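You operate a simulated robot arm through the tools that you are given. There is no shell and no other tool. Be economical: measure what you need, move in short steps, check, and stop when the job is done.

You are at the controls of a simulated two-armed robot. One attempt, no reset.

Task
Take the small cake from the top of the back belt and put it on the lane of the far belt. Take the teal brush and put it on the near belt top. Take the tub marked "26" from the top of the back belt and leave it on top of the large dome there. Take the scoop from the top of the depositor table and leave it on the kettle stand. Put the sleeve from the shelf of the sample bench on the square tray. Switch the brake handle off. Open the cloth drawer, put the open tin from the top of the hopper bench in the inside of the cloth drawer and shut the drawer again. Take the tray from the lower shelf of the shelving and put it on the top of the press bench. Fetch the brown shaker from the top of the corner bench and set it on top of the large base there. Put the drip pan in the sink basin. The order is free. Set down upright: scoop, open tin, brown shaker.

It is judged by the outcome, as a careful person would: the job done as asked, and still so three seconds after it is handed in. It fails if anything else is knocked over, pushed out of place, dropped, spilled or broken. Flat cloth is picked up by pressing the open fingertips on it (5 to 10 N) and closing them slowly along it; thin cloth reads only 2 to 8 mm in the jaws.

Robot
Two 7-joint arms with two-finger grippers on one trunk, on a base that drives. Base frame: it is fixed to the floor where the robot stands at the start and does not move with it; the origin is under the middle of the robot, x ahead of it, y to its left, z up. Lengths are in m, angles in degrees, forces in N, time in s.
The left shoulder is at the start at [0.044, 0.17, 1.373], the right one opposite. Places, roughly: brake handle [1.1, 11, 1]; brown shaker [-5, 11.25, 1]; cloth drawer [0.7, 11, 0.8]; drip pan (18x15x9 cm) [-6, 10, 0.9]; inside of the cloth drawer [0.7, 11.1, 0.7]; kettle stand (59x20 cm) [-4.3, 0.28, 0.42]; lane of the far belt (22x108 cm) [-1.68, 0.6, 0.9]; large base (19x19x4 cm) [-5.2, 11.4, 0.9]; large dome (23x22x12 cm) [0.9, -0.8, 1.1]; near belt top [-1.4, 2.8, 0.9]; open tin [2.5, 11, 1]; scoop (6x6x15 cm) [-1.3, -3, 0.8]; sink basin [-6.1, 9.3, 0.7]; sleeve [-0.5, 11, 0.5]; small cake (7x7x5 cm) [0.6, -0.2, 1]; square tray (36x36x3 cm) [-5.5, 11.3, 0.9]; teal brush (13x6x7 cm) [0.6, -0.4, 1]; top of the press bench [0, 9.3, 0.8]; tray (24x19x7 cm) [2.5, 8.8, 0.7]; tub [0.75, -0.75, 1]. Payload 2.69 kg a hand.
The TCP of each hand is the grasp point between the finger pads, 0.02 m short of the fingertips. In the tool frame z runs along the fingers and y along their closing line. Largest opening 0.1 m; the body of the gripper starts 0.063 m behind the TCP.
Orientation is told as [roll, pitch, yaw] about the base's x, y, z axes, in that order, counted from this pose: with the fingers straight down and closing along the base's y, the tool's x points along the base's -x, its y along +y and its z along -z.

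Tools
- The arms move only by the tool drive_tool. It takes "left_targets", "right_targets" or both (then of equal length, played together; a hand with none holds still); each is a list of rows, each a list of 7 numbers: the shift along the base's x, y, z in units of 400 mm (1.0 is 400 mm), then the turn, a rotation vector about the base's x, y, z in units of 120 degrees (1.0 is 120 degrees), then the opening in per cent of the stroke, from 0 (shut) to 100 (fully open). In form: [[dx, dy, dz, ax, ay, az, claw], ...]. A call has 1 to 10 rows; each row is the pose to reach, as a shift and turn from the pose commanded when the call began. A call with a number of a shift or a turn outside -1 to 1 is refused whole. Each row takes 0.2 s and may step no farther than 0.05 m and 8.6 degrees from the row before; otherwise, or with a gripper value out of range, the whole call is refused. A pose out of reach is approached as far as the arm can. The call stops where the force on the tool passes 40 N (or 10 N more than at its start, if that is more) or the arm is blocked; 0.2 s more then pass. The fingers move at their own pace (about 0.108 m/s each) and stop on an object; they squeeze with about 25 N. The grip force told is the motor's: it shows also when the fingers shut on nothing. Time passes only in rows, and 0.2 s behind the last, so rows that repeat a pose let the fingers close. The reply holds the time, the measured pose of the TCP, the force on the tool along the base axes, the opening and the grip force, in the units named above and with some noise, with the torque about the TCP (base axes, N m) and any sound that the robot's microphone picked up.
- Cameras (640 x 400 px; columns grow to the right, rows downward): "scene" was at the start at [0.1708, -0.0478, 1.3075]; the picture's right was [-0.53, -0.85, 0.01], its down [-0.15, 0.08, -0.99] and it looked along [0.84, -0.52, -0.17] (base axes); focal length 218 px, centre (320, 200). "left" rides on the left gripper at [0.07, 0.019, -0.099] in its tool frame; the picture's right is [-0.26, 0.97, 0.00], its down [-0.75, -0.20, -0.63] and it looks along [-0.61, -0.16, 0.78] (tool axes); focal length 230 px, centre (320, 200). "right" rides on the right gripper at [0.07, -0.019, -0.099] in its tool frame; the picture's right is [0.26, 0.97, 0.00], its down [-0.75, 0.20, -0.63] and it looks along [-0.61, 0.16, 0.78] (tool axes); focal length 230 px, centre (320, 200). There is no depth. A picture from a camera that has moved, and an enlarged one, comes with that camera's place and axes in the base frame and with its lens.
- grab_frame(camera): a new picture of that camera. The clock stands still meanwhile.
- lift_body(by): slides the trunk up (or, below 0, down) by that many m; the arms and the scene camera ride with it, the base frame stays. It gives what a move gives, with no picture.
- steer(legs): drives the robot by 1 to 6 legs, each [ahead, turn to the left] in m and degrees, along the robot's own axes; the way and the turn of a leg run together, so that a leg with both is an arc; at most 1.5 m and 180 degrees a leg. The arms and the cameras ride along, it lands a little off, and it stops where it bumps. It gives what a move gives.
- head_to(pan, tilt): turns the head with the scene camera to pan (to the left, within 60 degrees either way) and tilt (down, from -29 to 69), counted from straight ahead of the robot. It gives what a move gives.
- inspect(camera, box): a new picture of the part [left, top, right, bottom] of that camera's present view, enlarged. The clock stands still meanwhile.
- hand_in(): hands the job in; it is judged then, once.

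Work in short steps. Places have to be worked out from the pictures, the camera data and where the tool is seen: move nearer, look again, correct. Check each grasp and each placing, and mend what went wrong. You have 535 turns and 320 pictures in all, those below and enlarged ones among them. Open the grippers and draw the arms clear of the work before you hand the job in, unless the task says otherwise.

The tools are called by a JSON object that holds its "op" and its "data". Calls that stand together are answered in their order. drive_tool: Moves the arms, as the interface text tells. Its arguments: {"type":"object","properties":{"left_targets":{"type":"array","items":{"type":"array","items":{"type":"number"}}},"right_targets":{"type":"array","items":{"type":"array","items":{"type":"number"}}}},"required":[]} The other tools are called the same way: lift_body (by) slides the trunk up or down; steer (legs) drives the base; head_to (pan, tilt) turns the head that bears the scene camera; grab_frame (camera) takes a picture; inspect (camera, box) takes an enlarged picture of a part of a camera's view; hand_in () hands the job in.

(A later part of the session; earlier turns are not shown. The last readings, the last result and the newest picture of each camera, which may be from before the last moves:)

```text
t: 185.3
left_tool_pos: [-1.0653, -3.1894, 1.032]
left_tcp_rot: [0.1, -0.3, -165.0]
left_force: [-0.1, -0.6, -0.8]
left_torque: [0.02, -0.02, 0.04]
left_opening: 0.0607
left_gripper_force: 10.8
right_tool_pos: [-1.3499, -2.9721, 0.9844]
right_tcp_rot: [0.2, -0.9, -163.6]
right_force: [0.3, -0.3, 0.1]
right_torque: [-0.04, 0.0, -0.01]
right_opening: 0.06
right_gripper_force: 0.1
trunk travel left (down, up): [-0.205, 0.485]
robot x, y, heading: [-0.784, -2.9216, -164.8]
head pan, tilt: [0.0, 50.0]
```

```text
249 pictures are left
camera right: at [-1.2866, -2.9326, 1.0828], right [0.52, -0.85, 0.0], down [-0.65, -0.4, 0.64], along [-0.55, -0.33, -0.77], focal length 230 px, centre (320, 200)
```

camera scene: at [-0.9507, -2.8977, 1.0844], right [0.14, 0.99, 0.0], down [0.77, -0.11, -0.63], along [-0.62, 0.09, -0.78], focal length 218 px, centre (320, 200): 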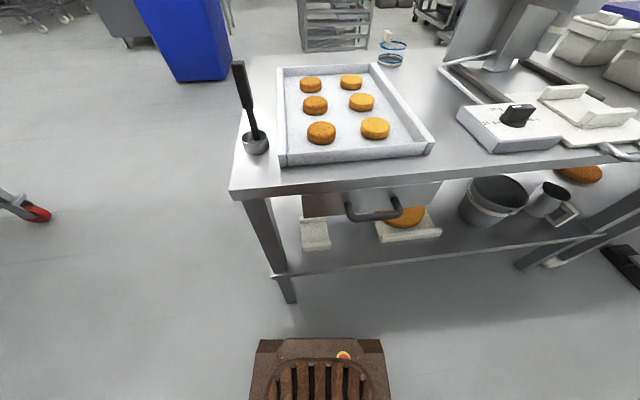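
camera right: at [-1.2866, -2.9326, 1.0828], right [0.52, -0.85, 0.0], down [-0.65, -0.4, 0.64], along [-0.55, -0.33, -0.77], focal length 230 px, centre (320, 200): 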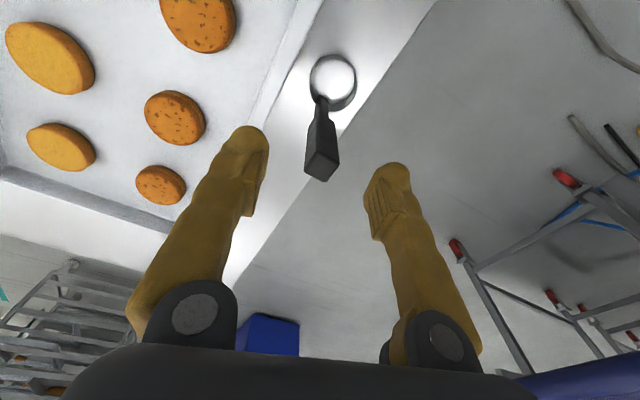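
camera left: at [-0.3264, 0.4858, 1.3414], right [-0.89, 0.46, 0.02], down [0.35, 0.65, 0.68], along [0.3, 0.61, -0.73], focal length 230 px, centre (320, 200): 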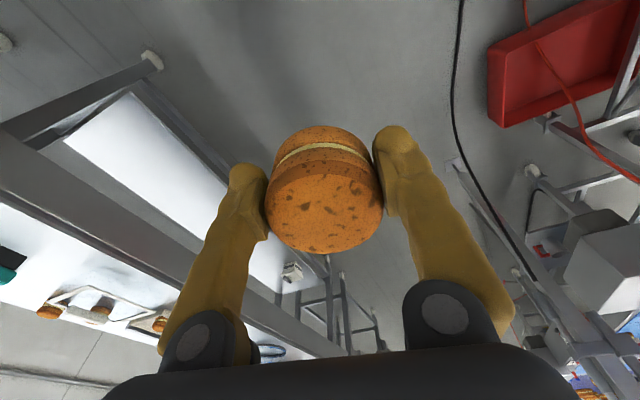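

Centred. Lower 5.8 cm and close.

{"op": "lift_body", "data": {"by": -0.058}}

{"op": "drive_tool", "data": {"right_targets": [[-0.01, -0.005, 0, 0, 0, 0, 60], [-0.01, -0.005, 0, 0, 0, 0, 30], [-0.01, -0.005, 0, 0, 0, 0, 3], [-0.01, -0.005, 0, 0, 0, 0, 3], [-0.01, -0.005, 0, 0, 0, 0, 3], [-0.01, -0.005, 0, 0, 0, 0, 3]]}}

{"op": "grab_frame", "data": {"camera": "right"}}

```text
t: 186.3
left_tool_pos: [-1.0643, -3.1902, 0.9731]
left_tcp_rot: [0.0, -0.5, -165.1]
left_force: [0.4, -0.3, -0.9]
left_torque: [-0.01, 0.0, 0.0]
left_opening: 0.0605
left_gripper_force: 10.8
right_tool_pos: [-1.3505, -2.9721, 0.9257]
right_tcp_rot: [0.1, -0.9, -163.6]
right_force: [0.1, -1.1, 0.7]
right_torque: [0.02, 0.0, -0.03]
right_opening: 0.0597
right_gripper_force: 0.1
trunk travel left (down, up): [-0.147, 0.543]
robot x, y, heading: [-0.7881, -2.9183, -164.9]
head pan, tilt: [0.0, 50.0]
```

```text
t: 187.7
left_tool_pos: [-1.0648, -3.1898, 0.9734]
left_tcp_rot: [0.2, -0.3, -165.0]
left_force: [-0.5, 0.0, -1.1]
left_torque: [0.0, 0.0, -0.04]
left_opening: 0.0606
left_gripper_force: 10.4
right_tool_pos: [-1.3535, -2.9739, 0.9254]
right_tcp_rot: [0.1, -0.9, -163.7]
right_force: [-0.3, 0.4, -0.4]
right_torque: [0.0, 0.02, 0.02]
right_opening: 0.019
right_gripper_force: 24.9
trunk travel left (down, up): [-0.147, 0.543]
robot x, y, heading: [-0.786, -2.9254, -164.9]
head pan, tilt: [0.0, 50.0]
```

```text
248 pictures are left
camera right: at [-1.2909, -2.9345, 1.0242], right [0.52, -0.85, 0.0], down [-0.65, -0.4, 0.64], along [-0.55, -0.33, -0.77], focal length 230 px, centre (320, 200)
```

right: 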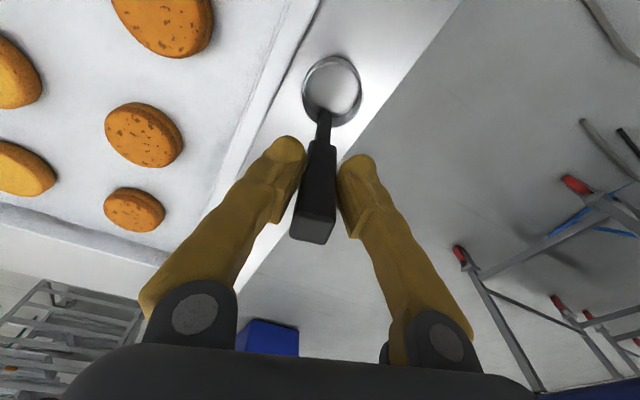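

Scoop gripped at 19 mm; TCP is 0.110 above the surface it stood on. Lift 0.25 m.

{"op": "lift_body", "data": {"by": 0.25}}

{"op": "grab_frame", "data": {"camera": "right"}}

```text
t: 190.1
left_tool_pos: [-1.0463, -3.1856, 1.2081]
left_tcp_rot: [0.1, 2.6, -165.2]
left_force: [0.9, 0.6, -1.0]
left_torque: [-0.03, 0.08, -0.02]
left_opening: 0.0608
left_gripper_force: 11.3
right_tool_pos: [-1.3333, -2.9685, 1.1863]
right_tcp_rot: [0.0, -2.0, -163.7]
right_force: [0.8, -0.6, -1.3]
right_torque: [0.01, 0.11, -0.01]
right_opening: 0.019
right_gripper_force: 25.2
trunk travel left (down, up): [-0.396, 0.294]
robot x, y, heading: [-0.7886, -2.9162, -164.5]
head pan, tilt: [0.0, 50.0]
stopped: the arm was blocked; the commanded pose is now the measured one
```

```text
247 pictures are left
camera right: at [-1.2685, -2.9298, 1.2838], right [0.52, -0.85, -0.01], down [-0.64, -0.4, 0.66], along [-0.56, -0.34, -0.76], focal length 230 px, centre (320, 200)
```

right: 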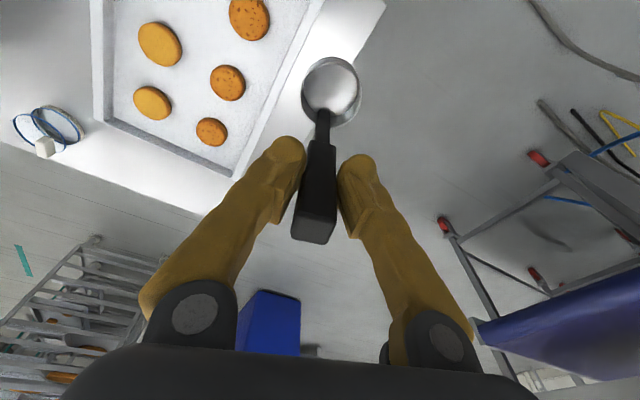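

Scoop held upright. Reset arm posture, then turn left to ~236° for the gap between the table corner and the hose end.

{"op": "drive_tool", "data": {"left_targets": [[-0.06, -0.02, 0, 0, 0.01, 0, 50], [-0.12, -0.04, 0.02, 0, 0.02, 0, 50], [-0.2, -0.055, 0.04, 0, 0.025, 0, 50], [-0.2, -0.055, 0.04, 0, 0.025, 0, 50], [-0.2, -0.055, 0.04, 0, 0.025, 0, 50]], "right_targets": [[0.08, 0.09, 0, 0, 0, 0, 3], [0.14, 0.18, 0.02, 0, 0, 0, 3], [0.2, 0.28, 0.04, 0, 0, 0, 3], [0.258, 0.38, 0.06, 0, 0, 0, 3], [0.258, 0.38, 0.06, 0, 0, 0, 3]]}}

{"op": "steer", "data": {"legs": [[0, 14], [0, 14], [0, 13]]}}

{"op": "grab_frame", "data": {"camera": "scene"}}

```text
t: 191.3
left_tool_pos: [-1.1275, -3.2103, 1.2411]
left_tcp_rot: [-0.7, -3.6, -165.1]
left_force: [-0.3, 0.5, 0.1]
left_torque: [0.03, -0.03, 0.0]
left_opening: 0.0606
left_gripper_force: 11.2
right_tool_pos: [-1.2363, -2.8192, 1.1981]
right_tcp_rot: [-0.1, -0.2, -163.6]
right_force: [0.3, -0.4, -1.7]
right_torque: [0.04, -0.01, 0.0]
right_opening: 0.0188
right_gripper_force: 25.1
trunk travel left (down, up): [-0.396, 0.294]
robot x, y, heading: [-0.7841, -2.9206, -164.4]
head pan, tilt: [0.0, 50.0]
```

```text
t: 194.3
left_tool_pos: [-0.8516, -3.3618, 1.2417]
left_tcp_rot: [-0.6, -3.7, -123.7]
left_force: [0.7, 0.1, -0.7]
left_torque: [-0.04, 0.0, 0.02]
left_opening: 0.0607
left_gripper_force: 10.9
right_tool_pos: [-1.1912, -3.1413, 1.1982]
right_tcp_rot: [0.0, -0.4, -122.4]
right_force: [-0.3, 0.3, -1.6]
right_torque: [-0.05, 0.02, -0.01]
right_opening: 0.0191
right_gripper_force: 24.7
trunk travel left (down, up): [-0.396, 0.294]
robot x, y, heading: [-0.7922, -2.9244, -123.4]
head pan, tilt: [0.0, 50.0]
```

```text
246 pictures are left
camera scene: at [-0.8792, -3.0568, 1.0401], right [-0.84, 0.55, 0.0], down [0.43, 0.65, -0.63], along [-0.35, -0.53, -0.78], focal length 218 px, centre (320, 200)
```

scene: 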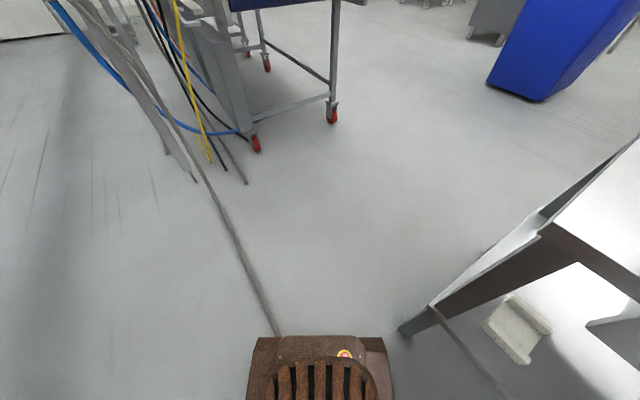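

The hose runs under my left front; the table leg is just right. Turn 7° left more and go 0.6 m.

{"op": "steer", "data": {"legs": [[0, 7]]}}

{"op": "steer", "data": {"legs": [[0.6, 0]]}}

{"op": "head_to", "data": {"pan": -30, "tilt": 30}}

{"op": "grab_frame", "data": {"camera": "scene"}}

```text
t: 195.0
left_tool_pos: [-0.8147, -3.3185, 1.2099]
left_tcp_rot: [-0.5, 2.4, -123.0]
left_force: [0.4, 0.2, -1.1]
left_torque: [0.01, 0.03, 0.01]
left_opening: 0.0607
left_gripper_force: 10.7
right_tool_pos: [-1.1562, -3.0998, 1.1646]
right_tcp_rot: [0.5, 6.1, -121.0]
right_force: [0.1, 0.9, -1.0]
right_torque: [-0.05, 0.05, 0.02]
right_opening: 0.0189
right_gripper_force: 24.9
trunk travel left (down, up): [-0.396, 0.294]
robot x, y, heading: [-0.7853, -2.9221, -122.4]
head pan, tilt: [0.0, 50.0]
stopped in leg 1: the robot was blocked; the commanded pose is now the measured one
```

```text
t: 198.4
left_tool_pos: [-1.1363, -3.8355, 1.2078]
left_tcp_rot: [-0.6, 2.5, -122.4]
left_force: [0.3, -0.5, -1.6]
left_torque: [0.04, 0.01, 0.01]
left_opening: 0.0606
left_gripper_force: 11.0
right_tool_pos: [-1.4793, -3.6201, 1.1622]
right_tcp_rot: [0.6, 6.1, -120.6]
right_force: [0.3, -0.2, -0.9]
right_torque: [0.01, -0.01, -0.01]
right_opening: 0.019
right_gripper_force: 25.0
trunk travel left (down, up): [-0.396, 0.294]
robot x, y, heading: [-1.1116, -3.4329, -121.7]
head pan, tilt: [0.0, 50.0]
```

```text
t: 199.4
left_tool_pos: [-1.1283, -3.8216, 1.1954]
left_tcp_rot: [-0.6, 5.2, -122.4]
left_force: [-0.5, 0.3, -0.7]
left_torque: [-0.03, -0.03, -0.03]
left_opening: 0.0607
left_gripper_force: 10.6
right_tool_pos: [-1.469, -3.6038, 1.1485]
right_tcp_rot: [0.6, 8.9, -120.6]
right_force: [0.2, 0.3, -1.4]
right_torque: [-0.04, 0.05, 0.0]
right_opening: 0.0191
right_gripper_force: 25.1
trunk travel left (down, up): [-0.396, 0.294]
robot x, y, heading: [-1.11, -3.4319, -121.8]
head pan, tilt: [-30.0, 30.0]
```

```text
245 pictures are left
camera scene: at [-1.2383, -3.5504, 1.0695], right [-0.47, 0.88, 0.01], down [0.45, 0.25, -0.86], along [-0.76, -0.4, -0.51], focal length 218 px, centre (320, 200)
```

scene: 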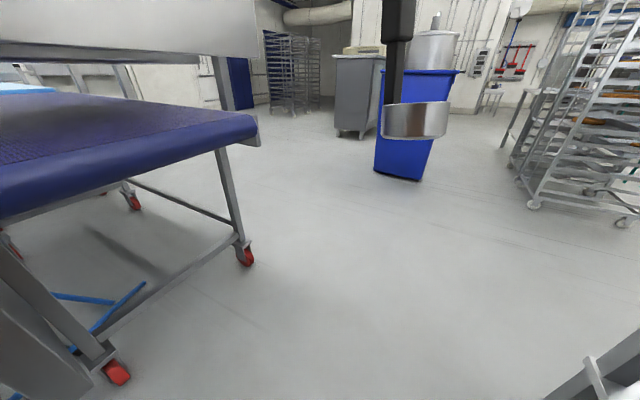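

Through the gap. Turn right to face west/north-west.

{"op": "steer", "data": {"legs": [[0, -15], [0, -15], [0, -15], [0, -13]]}}

{"op": "grab_frame", "data": {"camera": "scene"}}

```text
t: 200.2
left_tool_pos: [-1.1263, -3.7872, 1.1867]
left_tcp_rot: [-0.5, 7.7, -125.4]
left_force: [0.8, 1.1, -0.5]
left_torque: [-0.04, 0.01, -0.01]
left_opening: 0.0609
left_gripper_force: 10.5
right_tool_pos: [-1.455, -3.5515, 1.1375]
right_tcp_rot: [0.6, 12.3, -123.4]
right_force: [0.2, 0.3, -1.3]
right_torque: [-0.05, 0.07, 0.02]
right_opening: 0.0191
right_gripper_force: 25.1
trunk travel left (down, up): [-0.396, 0.294]
robot x, y, heading: [-1.1096, -3.4343, -124.6]
head pan, tilt: [-30.0, 30.0]
stopped in leg 1: the robot was blocked; the commanded pose is now the measured one
```

```text
244 pictures are left
camera scene: at [-1.2436, -3.5421, 1.0698], right [-0.43, 0.9, 0.01], down [0.46, 0.22, -0.86], along [-0.78, -0.36, -0.51], focal length 218 px, centre (320, 200)
```

scene: 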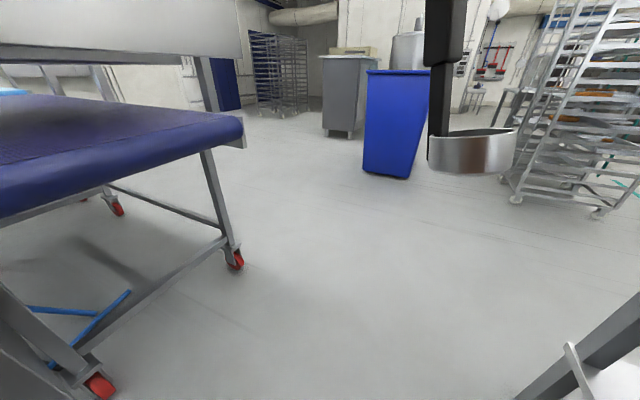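

Retry the turn.

{"op": "steer", "data": {"legs": [[0, -15], [0, -15], [0, -15], [0, -13]]}}

```text
t: 204.2
left_tool_pos: [-1.4224, -3.6092, 1.1975]
left_tcp_rot: [-0.4, 4.9, 176.6]
left_force: [0.7, -0.5, -1.3]
left_torque: [-0.01, 0.01, 0.01]
left_opening: 0.0603
left_gripper_force: 11.2
right_tool_pos: [-1.3974, -3.2033, 1.1479]
right_tcp_rot: [0.4, 9.6, 178.5]
right_force: [-0.4, -0.5, -1.8]
right_torque: [-0.01, 0.03, 0.01]
right_opening: 0.0192
right_gripper_force: 24.6
trunk travel left (down, up): [-0.396, 0.294]
robot x, y, heading: [-1.1149, -3.4336, 177.3]
head pan, tilt: [-30.0, 30.0]
```

Facing west. Re-level the arms, then drive 1.3 m west.

{"op": "drive_tool", "data": {"left_targets": [[-0.1, 0, 0.03, 0, 0.015, 0, 50], [-0.2, 0, 0.06, 0, 0.03, 0, 50], [-0.28, 0, 0.08, 0, 0.041, 0, 50], [-0.28, 0, 0.08, 0, 0.041, 0, 50], [-0.28, 0, 0.08, 0, 0.041, 0, 50]], "right_targets": [[-0.1, 0, 0.04, 0, 0.03, 0, 3], [-0.2, 0, 0.1, 0, 0.06, 0, 3], [-0.3, 0, 0.15, 0, 0.08, 0, 3], [-0.3, 0, 0.15, 0, 0.08, 0, 3], [-0.3, 0, 0.15, 0, 0.08, 0, 3]]}}

{"op": "steer", "data": {"legs": [[1.3, 0]]}}

{"op": "head_to", "data": {"pan": -55, "tilt": 20}}

{"op": "grab_frame", "data": {"camera": "scene"}}

```text
t: 205.4
left_tool_pos: [-1.5166, -3.6117, 1.2334]
left_tcp_rot: [-0.3, -0.9, 176.6]
left_force: [-0.1, -0.7, -1.3]
left_torque: [0.06, -0.03, -0.04]
left_opening: 0.0608
left_gripper_force: 11.0
right_tool_pos: [-1.5024, -3.2072, 1.2111]
right_tcp_rot: [0.6, -0.8, 178.6]
right_force: [-0.6, -0.6, -1.9]
right_torque: [0.01, -0.02, 0.02]
right_opening: 0.0191
right_gripper_force: 24.8
trunk travel left (down, up): [-0.396, 0.294]
robot x, y, heading: [-1.113, -3.4385, 177.3]
head pan, tilt: [-30.0, 30.0]
```

```text
t: 211.9
left_tool_pos: [-2.8138, -3.5341, 1.2331]
left_tcp_rot: [-0.1, -0.8, 175.8]
left_force: [-0.1, -0.4, -1.0]
left_torque: [0.05, 0.0, 0.04]
left_opening: 0.0609
left_gripper_force: 11.3
right_tool_pos: [-2.7939, -3.13, 1.2109]
right_tcp_rot: [0.7, -0.9, 177.7]
right_force: [-0.3, -0.5, -2.1]
right_torque: [0.01, -0.01, 0.01]
right_opening: 0.019
right_gripper_force: 25.1
trunk travel left (down, up): [-0.396, 0.294]
robot x, y, heading: [-2.4011, -3.3635, 176.4]
head pan, tilt: [-30.0, 30.0]
```

```text
t: 212.8
left_tool_pos: [-2.7972, -3.5349, 1.2338]
left_tcp_rot: [-0.2, -0.6, 175.7]
left_force: [-0.1, -0.9, -1.1]
left_torque: [0.0, -0.04, -0.01]
left_opening: 0.0605
left_gripper_force: 10.4
right_tool_pos: [-2.7751, -3.1315, 1.2054]
right_tcp_rot: [0.6, 0.0, 177.7]
right_force: [0.6, -0.2, -1.8]
right_torque: [0.0, -0.02, -0.03]
right_opening: 0.0187
right_gripper_force: 25.2
trunk travel left (down, up): [-0.396, 0.294]
robot x, y, heading: [-2.4075, -3.3647, 176.0]
head pan, tilt: [-55.0, 20.0]
```

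```text
243 pictures are left
camera scene: at [-2.5445, -3.279, 1.0859], right [0.85, 0.52, 0.01], down [0.2, -0.29, -0.94], along [-0.48, 0.8, -0.35], focal length 218 px, centre (320, 200)
```

scene: 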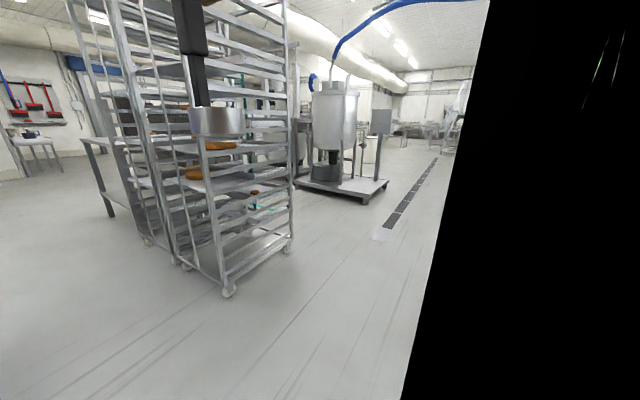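

A free lane leads north at x≈-2.4. Turn right to face +y.

{"op": "steer", "data": {"legs": [[0, -15], [0, -15], [0, -15], [0, -15], [0, -15], [0, -11]]}}

{"op": "head_to", "data": {"pan": 0, "tilt": 20}}

{"op": "grab_frame", "data": {"camera": "scene"}}

```text
t: 218.4
left_tool_pos: [-2.6019, -2.9891, 1.2339]
left_tcp_rot: [-0.2, -0.8, 89.7]
left_force: [0.3, 0.1, -1.2]
left_torque: [-0.04, -0.01, 0.03]
left_opening: 0.0602
left_gripper_force: 10.4
right_tool_pos: [-2.1981, -2.9808, 1.2084]
right_tcp_rot: [0.6, -0.6, 91.7]
right_force: [0.6, -0.6, -1.8]
right_torque: [0.01, 0.0, -0.04]
right_opening: 0.0189
right_gripper_force: 25.0
trunk travel left (down, up): [-0.396, 0.294]
robot x, y, heading: [-2.4115, -3.3648, 90.6]
head pan, tilt: [-55.0, 20.0]
```

```text
t: 219.7
left_tool_pos: [-2.6021, -3.0042, 1.2192]
left_tcp_rot: [-0.1, 2.0, 89.6]
left_force: [0.1, 0.2, -1.4]
left_torque: [-0.01, -0.02, 0.0]
left_opening: 0.0602
left_gripper_force: 11.1
right_tool_pos: [-2.1985, -2.9981, 1.1929]
right_tcp_rot: [0.6, 2.5, 91.8]
right_force: [-0.1, 0.2, -1.6]
right_torque: [0.04, 0.04, 0.02]
right_opening: 0.0189
right_gripper_force: 25.4
trunk travel left (down, up): [-0.396, 0.294]
robot x, y, heading: [-2.4103, -3.3642, 90.7]
head pan, tilt: [0.0, 20.0]
```

```text
242 pictures are left
camera scene: at [-2.4132, -3.182, 1.0854], right [1.0, 0.01, 0.0], down [0.0, -0.36, -0.93], along [-0.01, 0.93, -0.36], focal length 218 px, centre (320, 200)
```

scene: 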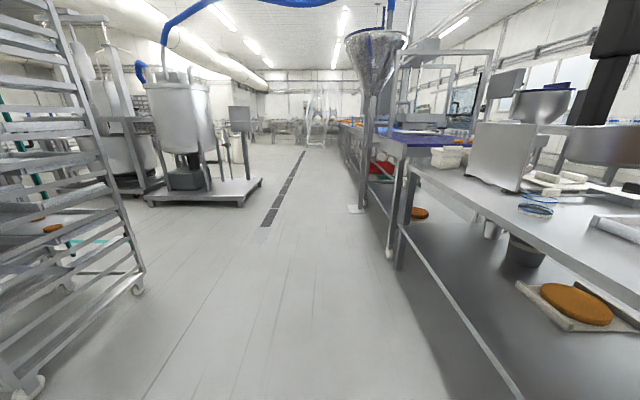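

Clear lane north. Drive 1.4 m twice.

{"op": "steer", "data": {"legs": [[1.4, 0]]}}

{"op": "steer", "data": {"legs": [[1.4, 0]]}}

{"op": "grab_frame", "data": {"camera": "scene"}}

```text
t: 226.7
left_tool_pos: [-2.5729, -1.5947, 1.2194]
left_tcp_rot: [-0.2, 1.9, 87.7]
left_force: [0.7, -0.2, -1.8]
left_torque: [0.01, 0.01, 0.01]
left_opening: 0.0604
left_gripper_force: 10.9
right_tool_pos: [-2.1673, -1.6029, 1.1925]
right_tcp_rot: [0.7, 2.6, 89.5]
right_force: [0.1, -0.5, -1.2]
right_torque: [0.01, -0.02, 0.04]
right_opening: 0.0193
right_gripper_force: 24.8
trunk travel left (down, up): [-0.396, 0.294]
robot x, y, heading: [-2.3962, -1.9611, 88.6]
head pan, tilt: [0.0, 20.0]
```

```text
t: 229.8
left_tool_pos: [-2.5597, -1.1825, 1.1853]
left_tcp_rot: [-0.1, 8.8, 87.4]
left_force: [-0.1, 2.2, -2.3]
left_torque: [-0.25, 0.04, 0.03]
left_opening: 0.0604
left_gripper_force: 11.7
right_tool_pos: [-2.1591, -1.2033, 1.1528]
right_tcp_rot: [0.2, 10.9, 90.5]
right_force: [2.2, 4.5, -0.5]
right_torque: [-0.36, 0.23, -0.06]
right_opening: 0.0193
right_gripper_force: 24.9
trunk travel left (down, up): [-0.396, 0.294]
robot x, y, heading: [-2.3832, -1.5109, 87.9]
head pan, tilt: [0.0, 20.0]
stopped in leg 1: the robot was blocked; the commanded pose is now the measured one
```

```text
241 pictures are left
camera scene: at [-2.3771, -1.3275, 1.0854], right [1.0, -0.03, 0.0], down [-0.01, -0.36, -0.93], along [0.03, 0.93, -0.36], focal length 218 px, centre (320, 200)
```

scene: 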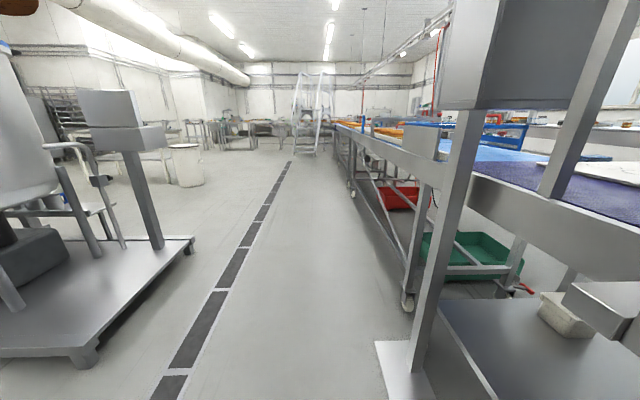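

No physical obstacle seen. Re-level the arms, pulling the right hand inwards to clear the hopper post.

{"op": "drive_tool", "data": {"left_targets": [[0, 0.08, 0.03, 0.025, 0, 0, 50], [0, 0.16, 0.06, 0.05, 0, 0, 50], [0, 0.22, 0.1, 0.073, 0, 0, 50], [0, 0.22, 0.1, 0.073, 0, 0, 50], [0, 0.22, 0.1, 0.073, 0, 0, 50]], "right_targets": [[-0.05, 0.08, 0.04, 0.03, 0, 0, 3], [-0.1, 0.16, 0.09, 0.06, 0, 0, 3], [-0.18, 0.24, 0.13, 0.09, 0, 0, 3], [-0.18, 0.24, 0.13, 0.09, 0, 0, 3], [-0.18, 0.24, 0.13, 0.09, 0, 0, 3]]}}

{"op": "steer", "data": {"legs": [[0, 6]]}}

{"op": "steer", "data": {"legs": [[1.0, 0]]}}

{"op": "grab_frame", "data": {"camera": "scene"}}

```text
t: 231.0
left_tool_pos: [-2.56, -1.1011, 1.2399]
left_tcp_rot: [0.3, -3.3, 87.4]
left_force: [0.0, -0.1, -1.5]
left_torque: [-0.02, -0.03, 0.02]
left_opening: 0.0604
left_gripper_force: 11.0
right_tool_pos: [-2.2303, -1.1128, 1.2206]
right_tcp_rot: [0.1, -3.1, 90.2]
right_force: [-0.4, 0.6, -0.7]
right_torque: [0.02, -0.01, 0.0]
right_opening: 0.0192
right_gripper_force: 25.1
trunk travel left (down, up): [-0.396, 0.294]
robot x, y, heading: [-2.3798, -1.5134, 88.8]
head pan, tilt: [0.0, 20.0]
```

```text
t: 231.9
left_tool_pos: [-2.6009, -1.1224, 1.2407]
left_tcp_rot: [0.2, -3.1, 93.4]
left_force: [-0.5, -0.6, 0.3]
left_torque: [0.01, -0.03, 0.02]
left_opening: 0.0604
left_gripper_force: 11.5
right_tool_pos: [-2.2743, -1.0986, 1.2204]
right_tcp_rot: [0.1, -3.1, 96.2]
right_force: [-1.1, 0.7, -1.5]
right_torque: [0.02, -0.03, 0.01]
right_opening: 0.0192
right_gripper_force: 24.8
trunk travel left (down, up): [-0.396, 0.294]
robot x, y, heading: [-2.3801, -1.5139, 94.0]
head pan, tilt: [0.0, 20.0]
```

```text
t: 233.4
left_tool_pos: [-2.6121, -1.0533, 1.2452]
left_tcp_rot: [0.0, -4.3, 93.5]
left_force: [-0.3, -0.1, -0.9]
left_torque: [0.02, 0.02, 0.03]
left_opening: 0.0606
left_gripper_force: 10.8
right_tool_pos: [-2.2817, -1.0315, 1.2306]
right_tcp_rot: [-0.6, -4.9, 96.5]
right_force: [-0.6, -1.2, -2.4]
right_torque: [0.0, 0.02, 0.0]
right_opening: 0.019
right_gripper_force: 24.7
trunk travel left (down, up): [-0.396, 0.294]
robot x, y, heading: [-2.386, -1.4245, 94.3]
head pan, tilt: [0.0, 20.0]
stopped in leg 1: the robot was blocked; the commanded pose is now the measured one
```

```text
240 pictures are left
camera scene: at [-2.4024, -1.2861, 1.0922], right [1.0, 0.07, 0.0], down [0.03, -0.32, -0.95], along [-0.07, 0.95, -0.32], focal length 218 px, centre (320, 200)
```

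scene: 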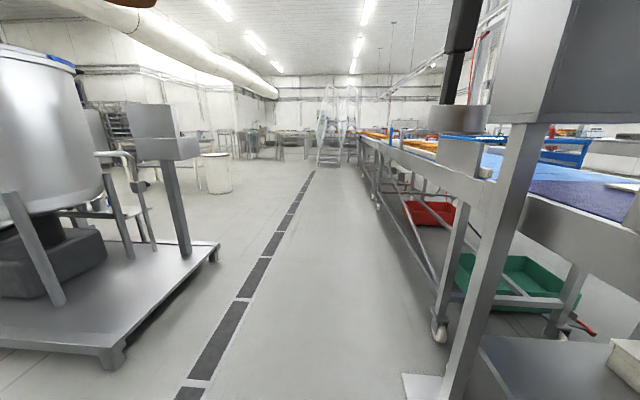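

The robot tilts slightly as if climbing something. Look down.

{"op": "head_to", "data": {"pan": 0, "tilt": 65}}

{"op": "grab_frame", "data": {"camera": "scene"}}

```text
t: 234.5
left_tool_pos: [-2.6108, -1.0551, 1.2449]
left_tcp_rot: [0.1, -4.3, 93.4]
left_force: [0.6, -0.3, 0.0]
left_torque: [0.0, 0.0, -0.01]
left_opening: 0.0605
left_gripper_force: 11.4
right_tool_pos: [-2.2822, -1.033, 1.2308]
right_tcp_rot: [-0.7, -4.9, 96.5]
right_force: [-0.4, -0.2, -1.5]
right_torque: [0.02, -0.01, -0.01]
right_opening: 0.0188
right_gripper_force: 24.7
trunk travel left (down, up): [-0.396, 0.294]
robot x, y, heading: [-2.3925, -1.424, 94.5]
head pan, tilt: [0.0, 65.0]
```

```text
239 pictures are left
camera scene: at [-2.4003, -1.3171, 1.0278], right [1.0, 0.07, 0.0], down [0.07, -0.89, -0.45], along [-0.03, 0.45, -0.89], focal length 218 px, centre (320, 200)
```

scene: 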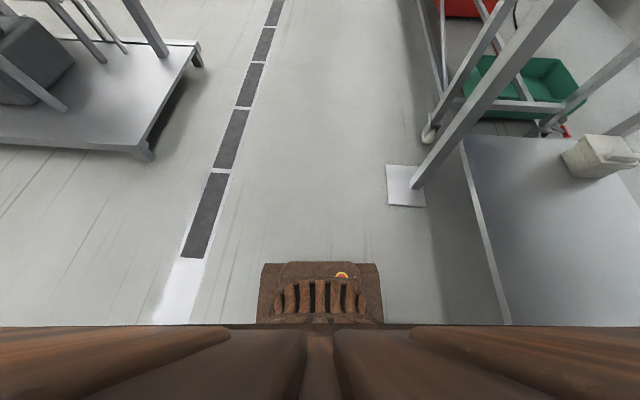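

No floor obstacle, but my elbows stick out wide (~0.45 m) and the right one may be catching the depositor. I steer left toward the lane's centre.

{"op": "steer", "data": {"legs": [[-0.1, 0]]}}

{"op": "steer", "data": {"legs": [[0, 14]]}}

{"op": "steer", "data": {"legs": [[0.9, 0]]}}

```text
t: 235.7
left_tool_pos: [-2.602, -1.1042, 1.2293]
left_tcp_rot: [0.3, -1.9, 93.4]
left_force: [-0.8, 1.6, -2.4]
left_torque: [-0.13, -0.05, -0.01]
left_opening: 0.0604
left_gripper_force: 10.9
right_tool_pos: [-2.2736, -1.0821, 1.2125]
right_tcp_rot: [-0.2, -2.2, 96.2]
right_force: [-1.1, 2.4, -2.9]
right_torque: [-0.11, -0.02, -0.05]
right_opening: 0.0191
right_gripper_force: 25.1
trunk travel left (down, up): [-0.396, 0.294]
robot x, y, heading: [-2.3789, -1.5216, 94.2]
head pan, tilt: [0.0, 65.0]
```

```text
t: 237.0
left_tool_pos: [-2.6823, -1.2207, 1.2477]
left_tcp_rot: [0.3, -4.5, 107.6]
left_force: [-0.3, 0.9, 0.2]
left_torque: [-0.01, -0.02, 0.01]
left_opening: 0.0606
left_gripper_force: 11.0
right_tool_pos: [-2.3687, -1.119, 1.2309]
right_tcp_rot: [-0.3, -4.8, 110.5]
right_force: [-0.5, 0.1, -0.9]
right_torque: [-0.02, -0.03, -0.02]
right_opening: 0.0187
right_gripper_force: 25.4
trunk travel left (down, up): [-0.396, 0.294]
robot x, y, heading: [-2.3784, -1.5227, 108.2]
head pan, tilt: [0.0, 65.0]
```

```text
t: 238.5
left_tool_pos: [-2.7213, -1.089, 1.2347]
left_tcp_rot: [0.4, -2.8, 107.5]
left_force: [0.1, -0.1, -1.2]
left_torque: [0.07, 0.1, 0.02]
left_opening: 0.0603
left_gripper_force: 11.1
right_tool_pos: [-2.4087, -0.988, 1.2167]
right_tcp_rot: [-0.4, -3.2, 110.5]
right_force: [2.4, -0.9, -1.0]
right_torque: [0.04, 0.1, 0.0]
right_opening: 0.0194
right_gripper_force: 25.0
trunk travel left (down, up): [-0.396, 0.294]
robot x, y, heading: [-2.4123, -1.4263, 108.2]
head pan, tilt: [0.0, 65.0]
stopped in leg 1: the robot was blocked; the commanded pose is now the measured one
```

Blocked at the same y≈-1.43 again; something real is there. Use the hand cameras.

{"op": "grab_frame", "data": {"camera": "right"}}

{"op": "grab_frame", "data": {"camera": "left"}}

{"op": "grab_frame", "data": {"camera": "scene"}}

```text
238 pictures are left
camera right: at [-2.366, -1.0513, 1.3121], right [-0.81, -0.58, -0.02], down [-0.44, 0.6, 0.67], along [-0.37, 0.55, -0.74], focal length 230 px, centre (320, 200)
```

right: 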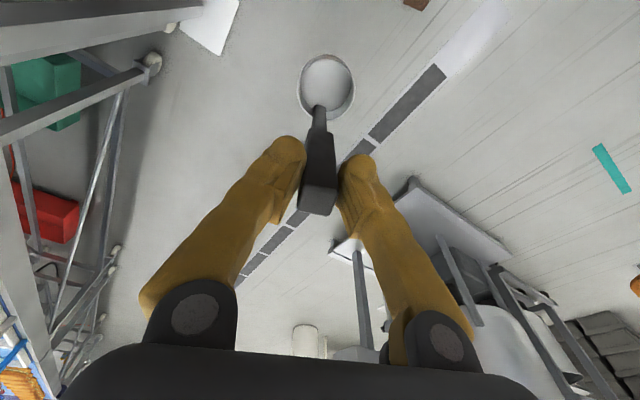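

```text
237 pictures are left
camera left: at [-2.7167, -1.1657, 1.3303], right [-1.0, -0.05, 0.02], down [-0.02, 0.75, 0.66], along [-0.05, 0.66, -0.75], focal length 230 px, centre (320, 200)
```

left: 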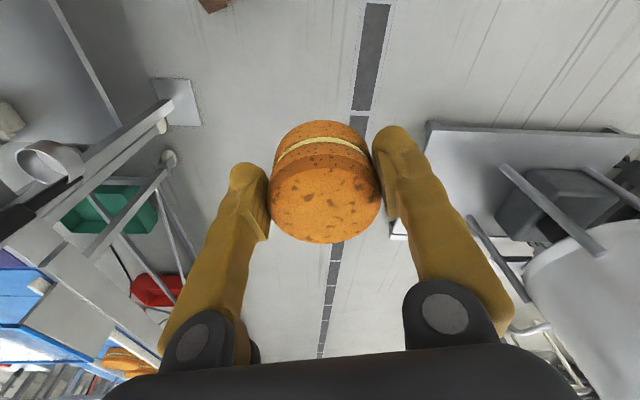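

```text
236 pictures are left
camera scene: at [-2.4508, -1.3021, 1.0256], right [0.95, 0.31, 0.0], down [0.28, -0.86, -0.43], along [-0.14, 0.4, -0.9], focal length 218 px, centre (320, 200)
```

scene: 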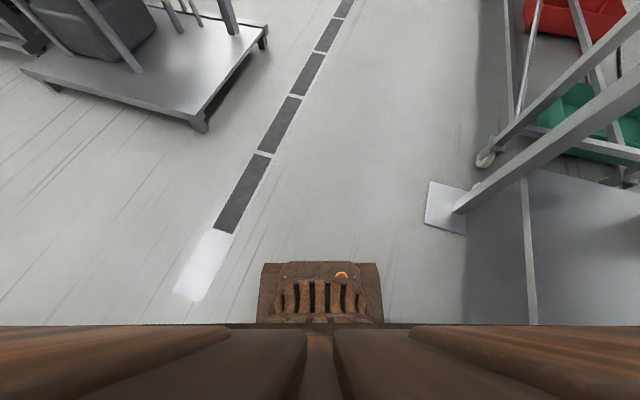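

Nothing visible blocks. Retry a shorter leg.

{"op": "steer", "data": {"legs": [[0.3, 0]]}}

```text
t: 239.5
left_tool_pos: [-2.736, -1.0932, 1.2114]
left_tcp_rot: [-0.3, 1.2, 107.4]
left_force: [-0.1, 0.5, -2.0]
left_torque: [0.0, 0.04, 0.04]
left_opening: 0.0606
left_gripper_force: 10.6
right_tool_pos: [-2.4251, -0.9934, 1.2021]
right_tcp_rot: [-1.8, -0.2, 110.8]
right_force: [-1.2, -0.4, -1.1]
right_torque: [0.0, -0.02, -0.03]
right_opening: 0.0188
right_gripper_force: 25.1
trunk travel left (down, up): [-0.396, 0.294]
robot x, y, heading: [-2.427, -1.3896, 108.1]
head pan, tilt: [0.0, 65.0]
stopped in leg 1: the robot was blocked; the commanded pose is now the measured one
```

Something keeps it from going. I'll take a line further west (x≈-2.7): back off, angle left, then north.

{"op": "steer", "data": {"legs": [[-0.3, 0]]}}

{"op": "steer", "data": {"legs": [[0, 15], [0, 20]]}}

{"op": "steer", "data": {"legs": [[0.45, 0]]}}

```text
t: 241.5
left_tool_pos: [-2.6361, -1.3566, 1.2227]
left_tcp_rot: [0.3, -0.5, 107.2]
left_force: [0.2, 1.4, -4.0]
left_torque: [-0.13, -0.02, 0.0]
left_opening: 0.0603
left_gripper_force: 10.5
right_tool_pos: [-2.3241, -1.2589, 1.2098]
right_tcp_rot: [-0.9, -1.8, 110.4]
right_force: [-1.0, 1.0, -3.9]
right_torque: [-0.09, -0.04, 0.03]
right_opening: 0.0191
right_gripper_force: 24.7
trunk travel left (down, up): [-0.396, 0.294]
robot x, y, heading: [-2.3303, -1.6768, 107.8]
head pan, tilt: [0.0, 65.0]
```

```text
t: 243.9
left_tool_pos: [-2.7409, -1.6084, 1.225]
left_tcp_rot: [0.4, -0.7, 142.5]
left_force: [-0.2, 0.7, -1.3]
left_torque: [-0.01, 0.0, 0.0]
left_opening: 0.0607
left_gripper_force: 11.3
right_tool_pos: [-2.5421, -1.3485, 1.2124]
right_tcp_rot: [-0.9, -2.2, 145.8]
right_force: [0.7, 0.5, -1.3]
right_torque: [-0.02, 0.03, -0.01]
right_opening: 0.0188
right_gripper_force: 25.0
trunk travel left (down, up): [-0.396, 0.294]
robot x, y, heading: [-2.3252, -1.673, 143.3]
head pan, tilt: [0.0, 65.0]
```

```text
t: 246.7
left_tool_pos: [-3.091, -1.3466, 1.2105]
left_tcp_rot: [0.4, 2.1, 142.4]
left_force: [-0.3, -0.4, -1.3]
left_torque: [-0.03, 0.01, 0.02]
left_opening: 0.0606
left_gripper_force: 10.7
right_tool_pos: [-2.8902, -1.0867, 1.1994]
right_tcp_rot: [-0.9, 0.5, 145.6]
right_force: [-0.1, 0.1, -1.0]
right_torque: [0.02, 0.01, -0.03]
right_opening: 0.019
right_gripper_force: 24.7
trunk travel left (down, up): [-0.396, 0.294]
robot x, y, heading: [-2.6907, -1.4051, 143.1]
head pan, tilt: [0.0, 65.0]
```

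Now turn to face north and drive along x≈-2.7.

{"op": "steer", "data": {"legs": [[0, -15], [0, -15], [0, -15], [0, -8]]}}

{"op": "steer", "data": {"legs": [[0.6, 0]]}}

```text
t: 250.4
left_tool_pos: [-2.8855, -1.069, 1.2102]
left_tcp_rot: [0.4, 2.2, 89.3]
left_force: [-0.2, -0.2, -1.6]
left_torque: [0.02, 0.01, -0.04]
left_opening: 0.0605
left_gripper_force: 11.4
right_tool_pos: [-2.5569, -1.0736, 1.1989]
right_tcp_rot: [-0.9, 0.5, 92.5]
right_force: [0.0, 0.0, -0.3]
right_torque: [0.02, -0.01, -0.03]
right_opening: 0.019
right_gripper_force: 24.9
trunk travel left (down, up): [-0.396, 0.294]
robot x, y, heading: [-2.6937, -1.4073, 90.0]
head pan, tilt: [0.0, 65.0]
```

```text
t: 253.8
left_tool_pos: [-2.8895, -0.4864, 1.1974]
left_tcp_rot: [0.4, 4.7, 89.7]
left_force: [-0.8, -0.1, -1.5]
left_torque: [-0.06, -0.01, -0.04]
left_opening: 0.0605
left_gripper_force: 10.5
right_tool_pos: [-2.5612, -0.489, 1.1884]
right_tcp_rot: [-0.8, 2.8, 92.9]
right_force: [0.0, 0.4, -1.3]
right_torque: [0.01, 0.02, -0.02]
right_opening: 0.0188
right_gripper_force: 25.1
trunk travel left (down, up): [-0.396, 0.294]
robot x, y, heading: [-2.6948, -0.808, 90.4]
head pan, tilt: [0.0, 65.0]
```

That line works. Continue 0.85 m north and look to the right at the far belt.

{"op": "steer", "data": {"legs": [[0.85, 0]]}}

{"op": "head_to", "data": {"pan": -55, "tilt": 30}}

{"op": "grab_frame", "data": {"camera": "scene"}}

```text
t: 258.2
left_tool_pos: [-2.9052, 0.3258, 1.1861]
left_tcp_rot: [0.5, 7.2, 90.5]
left_force: [-0.4, 0.6, 0.1]
left_torque: [-0.03, -0.02, 0.03]
left_opening: 0.0605
left_gripper_force: 10.7
right_tool_pos: [-2.5768, 0.3278, 1.1788]
right_tcp_rot: [-0.8, 5.2, 93.8]
right_force: [-0.1, -0.1, -1.4]
right_torque: [0.0, 0.02, 0.01]
right_opening: 0.019
right_gripper_force: 24.8
trunk travel left (down, up): [-0.396, 0.294]
robot x, y, heading: [-2.711, 0.0306, 91.1]
head pan, tilt: [0.0, 65.0]
```

```text
t: 259.5
left_tool_pos: [-2.9041, 0.3082, 1.177]
left_tcp_rot: [0.3, 9.7, 90.4]
left_force: [0.6, -0.6, -0.4]
left_torque: [0.0, -0.01, -0.01]
left_opening: 0.0608
left_gripper_force: 11.1
right_tool_pos: [-2.5752, 0.3101, 1.1688]
right_tcp_rot: [-0.7, 7.5, 93.8]
right_force: [-0.7, 0.5, -1.9]
right_torque: [0.02, 0.0, -0.01]
right_opening: 0.0191
right_gripper_force: 25.5
trunk travel left (down, up): [-0.396, 0.294]
robot x, y, heading: [-2.7082, 0.0273, 91.1]
head pan, tilt: [-55.0, 30.0]
```

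```text
235 pictures are left
camera scene: at [-2.6361, 0.1725, 1.07], right [0.59, -0.81, 0.01], down [-0.4, -0.31, -0.86], along [0.7, 0.5, -0.51], focal length 218 px, centre (320, 200)
```

scene: 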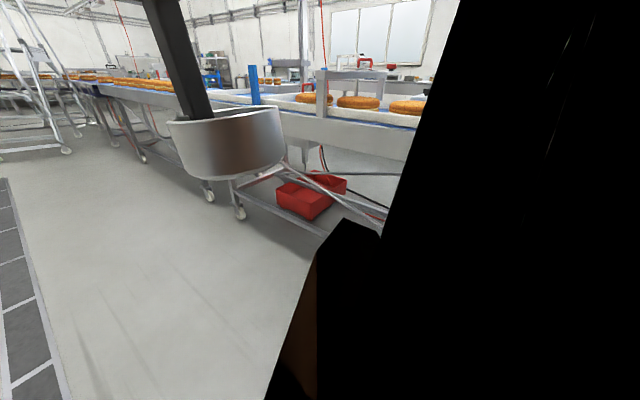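

Re-level arms, then turn right to face the belt.

{"op": "drive_tool", "data": {"left_targets": [[0, 0.1, 0.05, 0.025, 0, 0, 50], [0, 0.2, 0.1, 0.05, 0, 0, 50], [0, 0.28, 0.13, 0.081, 0, 0, 50], [0, 0.28, 0.13, 0.081, 0, 0, 50], [0, 0.28, 0.13, 0.081, 0, 0, 50]], "right_targets": [[0.03, 0.1, 0.05, 0.025, 0, 0, 3], [0.07, 0.2, 0.1, 0.045, 0, 0, 3], [0.1, 0.28, 0.15, 0.0625, 0, 0, 3], [0.1, 0.28, 0.15, 0.0625, 0, 0, 3], [0.1, 0.28, 0.15, 0.0625, 0, 0, 3]]}}

{"op": "steer", "data": {"legs": [[0, -15], [0, -15], [0, -15], [0, -15], [0, -15], [0, -15]]}}

{"op": "head_to", "data": {"pan": 0, "tilt": 25}}

{"op": "grab_frame", "data": {"camera": "scene"}}

```text
t: 260.7
left_tool_pos: [-2.9042, 0.4198, 1.2414]
left_tcp_rot: [0.4, -3.6, 90.4]
left_force: [-0.6, 0.0, -0.6]
left_torque: [0.02, 0.03, 0.0]
left_opening: 0.0604
left_gripper_force: 10.6
right_tool_pos: [-2.5367, 0.4233, 1.2399]
right_tcp_rot: [-1.2, -2.7, 93.7]
right_force: [0.3, 0.0, -0.9]
right_torque: [-0.01, 0.01, 0.0]
right_opening: 0.019
right_gripper_force: 24.6
trunk travel left (down, up): [-0.396, 0.294]
robot x, y, heading: [-2.7064, 0.0256, 91.1]
head pan, tilt: [-55.0, 30.0]
```

```text
t: 266.5
left_tool_pos: [-2.3149, 0.2248, 1.2412]
left_tcp_rot: [0.4, -3.4, 0.3]
left_force: [-0.5, 0.0, -1.4]
left_torque: [-0.01, 0.0, 0.0]
left_opening: 0.0603
left_gripper_force: 11.1
right_tool_pos: [-2.3122, -0.142, 1.2395]
right_tcp_rot: [-1.3, -2.5, 3.5]
right_force: [0.7, 0.3, -1.1]
right_torque: [0.03, 0.0, 0.04]
right_opening: 0.0189
right_gripper_force: 24.9
trunk travel left (down, up): [-0.396, 0.294]
robot x, y, heading: [-2.7069, 0.0355, 1.3]
head pan, tilt: [-55.0, 30.0]
```

```text
t: 267.8
left_tool_pos: [-2.3313, 0.2248, 1.2311]
left_tcp_rot: [0.4, -1.5, 0.2]
left_force: [-0.3, -1.2, -2.0]
left_torque: [0.04, -0.01, 0.0]
left_opening: 0.0605
left_gripper_force: 10.6
right_tool_pos: [-2.3288, -0.1424, 1.2229]
right_tcp_rot: [-1.2, 0.2, 3.6]
right_force: [0.6, -0.1, -0.9]
right_torque: [0.01, 0.01, -0.01]
right_opening: 0.0189
right_gripper_force: 24.2
trunk travel left (down, up): [-0.396, 0.294]
robot x, y, heading: [-2.7081, 0.033, 1.3]
head pan, tilt: [0.0, 25.0]
```

```text
234 pictures are left
camera scene: at [-2.5264, 0.04, 1.0773], right [0.02, -1.0, 0.0], down [-0.44, -0.01, -0.9], along [0.9, 0.02, -0.44], focal length 218 px, centre (320, 200)
```

scene: 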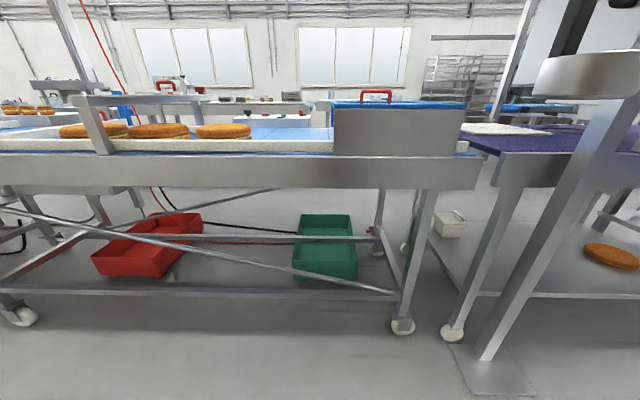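

The lane has a free gap at y≈0.2 between a cake and the grey box. Raise the trunk 0.12 for clearance over the guard handle, then drive 0.52 ahead.

{"op": "lift_body", "data": {"by": 0.12}}

{"op": "steer", "data": {"legs": [[0.52, 0]]}}

{"op": "head_to", "data": {"pan": 0, "tilt": 45}}

{"op": "grab_frame", "data": {"camera": "scene"}}

{"op": "grab_frame", "data": {"camera": "left"}}

```text
t: 269.3
left_tool_pos: [-2.3309, 0.2247, 1.3493]
left_tcp_rot: [0.3, -1.0, 0.3]
left_force: [0.0, -0.8, -1.3]
left_torque: [0.04, -0.02, -0.04]
left_opening: 0.0607
left_gripper_force: 11.4
right_tool_pos: [-2.3271, -0.141, 1.3415]
right_tcp_rot: [-1.2, 0.6, 3.5]
right_force: [0.0, -0.3, -1.4]
right_torque: [-0.03, -0.04, -0.02]
right_opening: 0.0187
right_gripper_force: 25.7
trunk travel left (down, up): [-0.516, 0.174]
robot x, y, heading: [-2.7045, 0.0327, 0.9]
head pan, tilt: [0.0, 25.0]
```

```text
t: 272.3
left_tool_pos: [-1.8108, 0.2384, 1.3485]
left_tcp_rot: [0.4, -1.1, 0.7]
left_force: [-0.9, -0.1, -1.9]
left_torque: [-0.01, 0.0, 0.03]
left_opening: 0.0605
left_gripper_force: 11.1
right_tool_pos: [-1.8053, -0.1271, 1.3408]
right_tcp_rot: [-1.2, 0.6, 4.1]
right_force: [1.3, 0.0, -1.8]
right_torque: [0.04, 0.0, 0.02]
right_opening: 0.0188
right_gripper_force: 25.1
trunk travel left (down, up): [-0.516, 0.174]
robot x, y, heading: [-2.185, 0.0474, 1.4]
head pan, tilt: [0.0, 25.0]
```

```text
t: 273.1
left_tool_pos: [-1.8287, 0.2395, 1.3325]
left_tcp_rot: [0.4, 1.8, 0.7]
left_force: [-0.5, -0.5, -0.8]
left_torque: [-0.01, 0.04, 0.0]
left_opening: 0.0607
left_gripper_force: 10.5
right_tool_pos: [-1.8225, -0.1289, 1.3246]
right_tcp_rot: [-1.0, 3.7, 4.0]
right_force: [-0.3, 0.8, -1.8]
right_torque: [0.02, 0.0, 0.0]
right_opening: 0.0192
right_gripper_force: 24.6
trunk travel left (down, up): [-0.516, 0.174]
robot x, y, heading: [-2.1857, 0.0518, 1.6]
head pan, tilt: [0.0, 45.0]
```

```text
233 pictures are left
camera scene: at [-2.0155, 0.0526, 1.167], right [0.03, -1.0, 0.0], down [-0.72, -0.02, -0.7], along [0.7, 0.02, -0.72], focal length 218 px, centre (320, 200)
```

scene: 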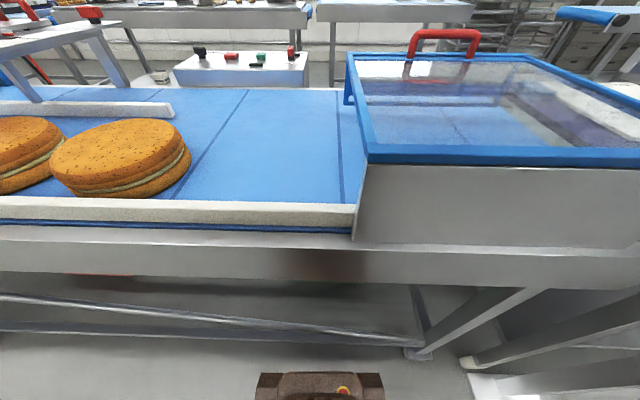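

```text
232 pictures are left
camera left: at [-1.8958, 0.2558, 1.4332], right [0.25, 0.97, 0.0], down [0.77, -0.2, 0.6], along [0.58, -0.15, -0.8], focal length 230 px, centre (320, 200)
```

left: 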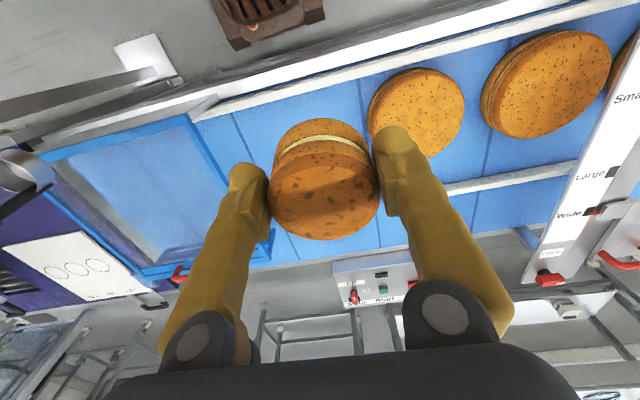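

The free lane spot is ≈[-1.68,0.17], belt z≈0.905. Bring the left hand over it and pull the right hand back and up, clear of the belt frame.

{"op": "drive_tool", "data": {"left_targets": [[0.09, -0.045, 0, 0, -0.008, 0, 50], [0.18, -0.09, 0, 0, -0.015, 0, 50], [0.27, -0.13, 0, 0, -0.015, 0, 50], [0.37, -0.173, 0, 0, -0.015, 0, 50], [0.37, -0.173, 0, 0, -0.015, 0, 50], [0.37, -0.173, 0, 0, -0.015, 0, 50]], "right_targets": [[-0.08, -0.05, 0.05, 0, -0.015, 0, 3], [-0.16, -0.1, 0.1, 0, -0.03, 0, 3], [-0.24, -0.15, 0.15, 0, -0.03, 0, 3], [-0.32, -0.2, 0.2, 0, -0.03, 0, 3], [-0.36, -0.22, 0.25, 0, -0.03, 0, 3], [-0.36, -0.22, 0.25, 0, -0.03, 0, 3]]}}

{"op": "lift_body", "data": {"by": -0.2}}

{"op": "grab_frame", "data": {"camera": "scene"}}

```text
t: 274.5
left_tool_pos: [-1.6827, 0.1675, 1.3549]
left_tcp_rot: [0.6, -3.8, 0.6]
left_force: [-0.7, -0.2, -1.1]
left_torque: [0.02, 0.06, -0.01]
left_opening: 0.0605
left_gripper_force: 10.6
right_tool_pos: [-1.9645, -0.2152, 1.4412]
right_tcp_rot: [-1.4, -3.3, 4.1]
right_force: [-0.2, -1.5, -1.2]
right_torque: [0.03, 0.02, 0.01]
right_opening: 0.0189
right_gripper_force: 24.7
right hand out of reach, approached as far as the arm can: row 5, 6
trunk travel left (down, up): [-0.516, 0.174]
robot x, y, heading: [-2.1848, 0.0465, 1.5]
head pan, tilt: [0.0, 45.0]
```

```text
t: 276.7
left_tool_pos: [-1.6843, 0.1682, 1.1553]
left_tcp_rot: [0.4, -3.9, 0.7]
left_force: [-0.6, -0.5, -0.8]
left_torque: [0.01, 0.01, 0.04]
left_opening: 0.0602
left_gripper_force: 10.8
right_tool_pos: [-1.9665, -0.2133, 1.2424]
right_tcp_rot: [-1.5, -3.8, 4.0]
right_force: [-1.0, -0.1, -1.5]
right_torque: [0.01, 0.01, 0.05]
right_opening: 0.019
right_gripper_force: 25.1
trunk travel left (down, up): [-0.316, 0.374]
robot x, y, heading: [-2.1852, 0.0439, 1.3]
head pan, tilt: [0.0, 45.0]
```

```text
231 pictures are left
camera scene: at [-2.0188, 0.0525, 0.967], right [0.03, -1.0, 0.0], down [-0.72, -0.02, -0.69], along [0.69, 0.02, -0.72], focal length 218 px, centre (320, 200)
```

scene: 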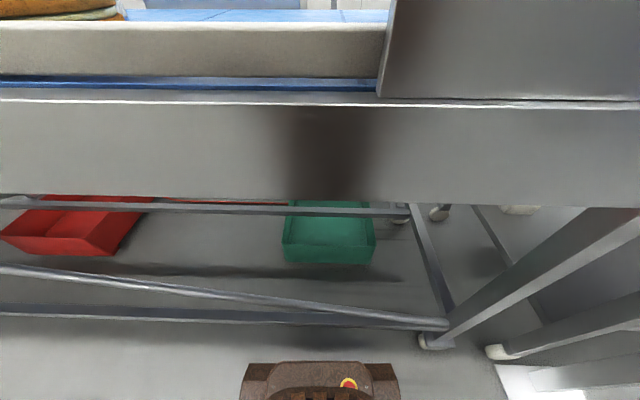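

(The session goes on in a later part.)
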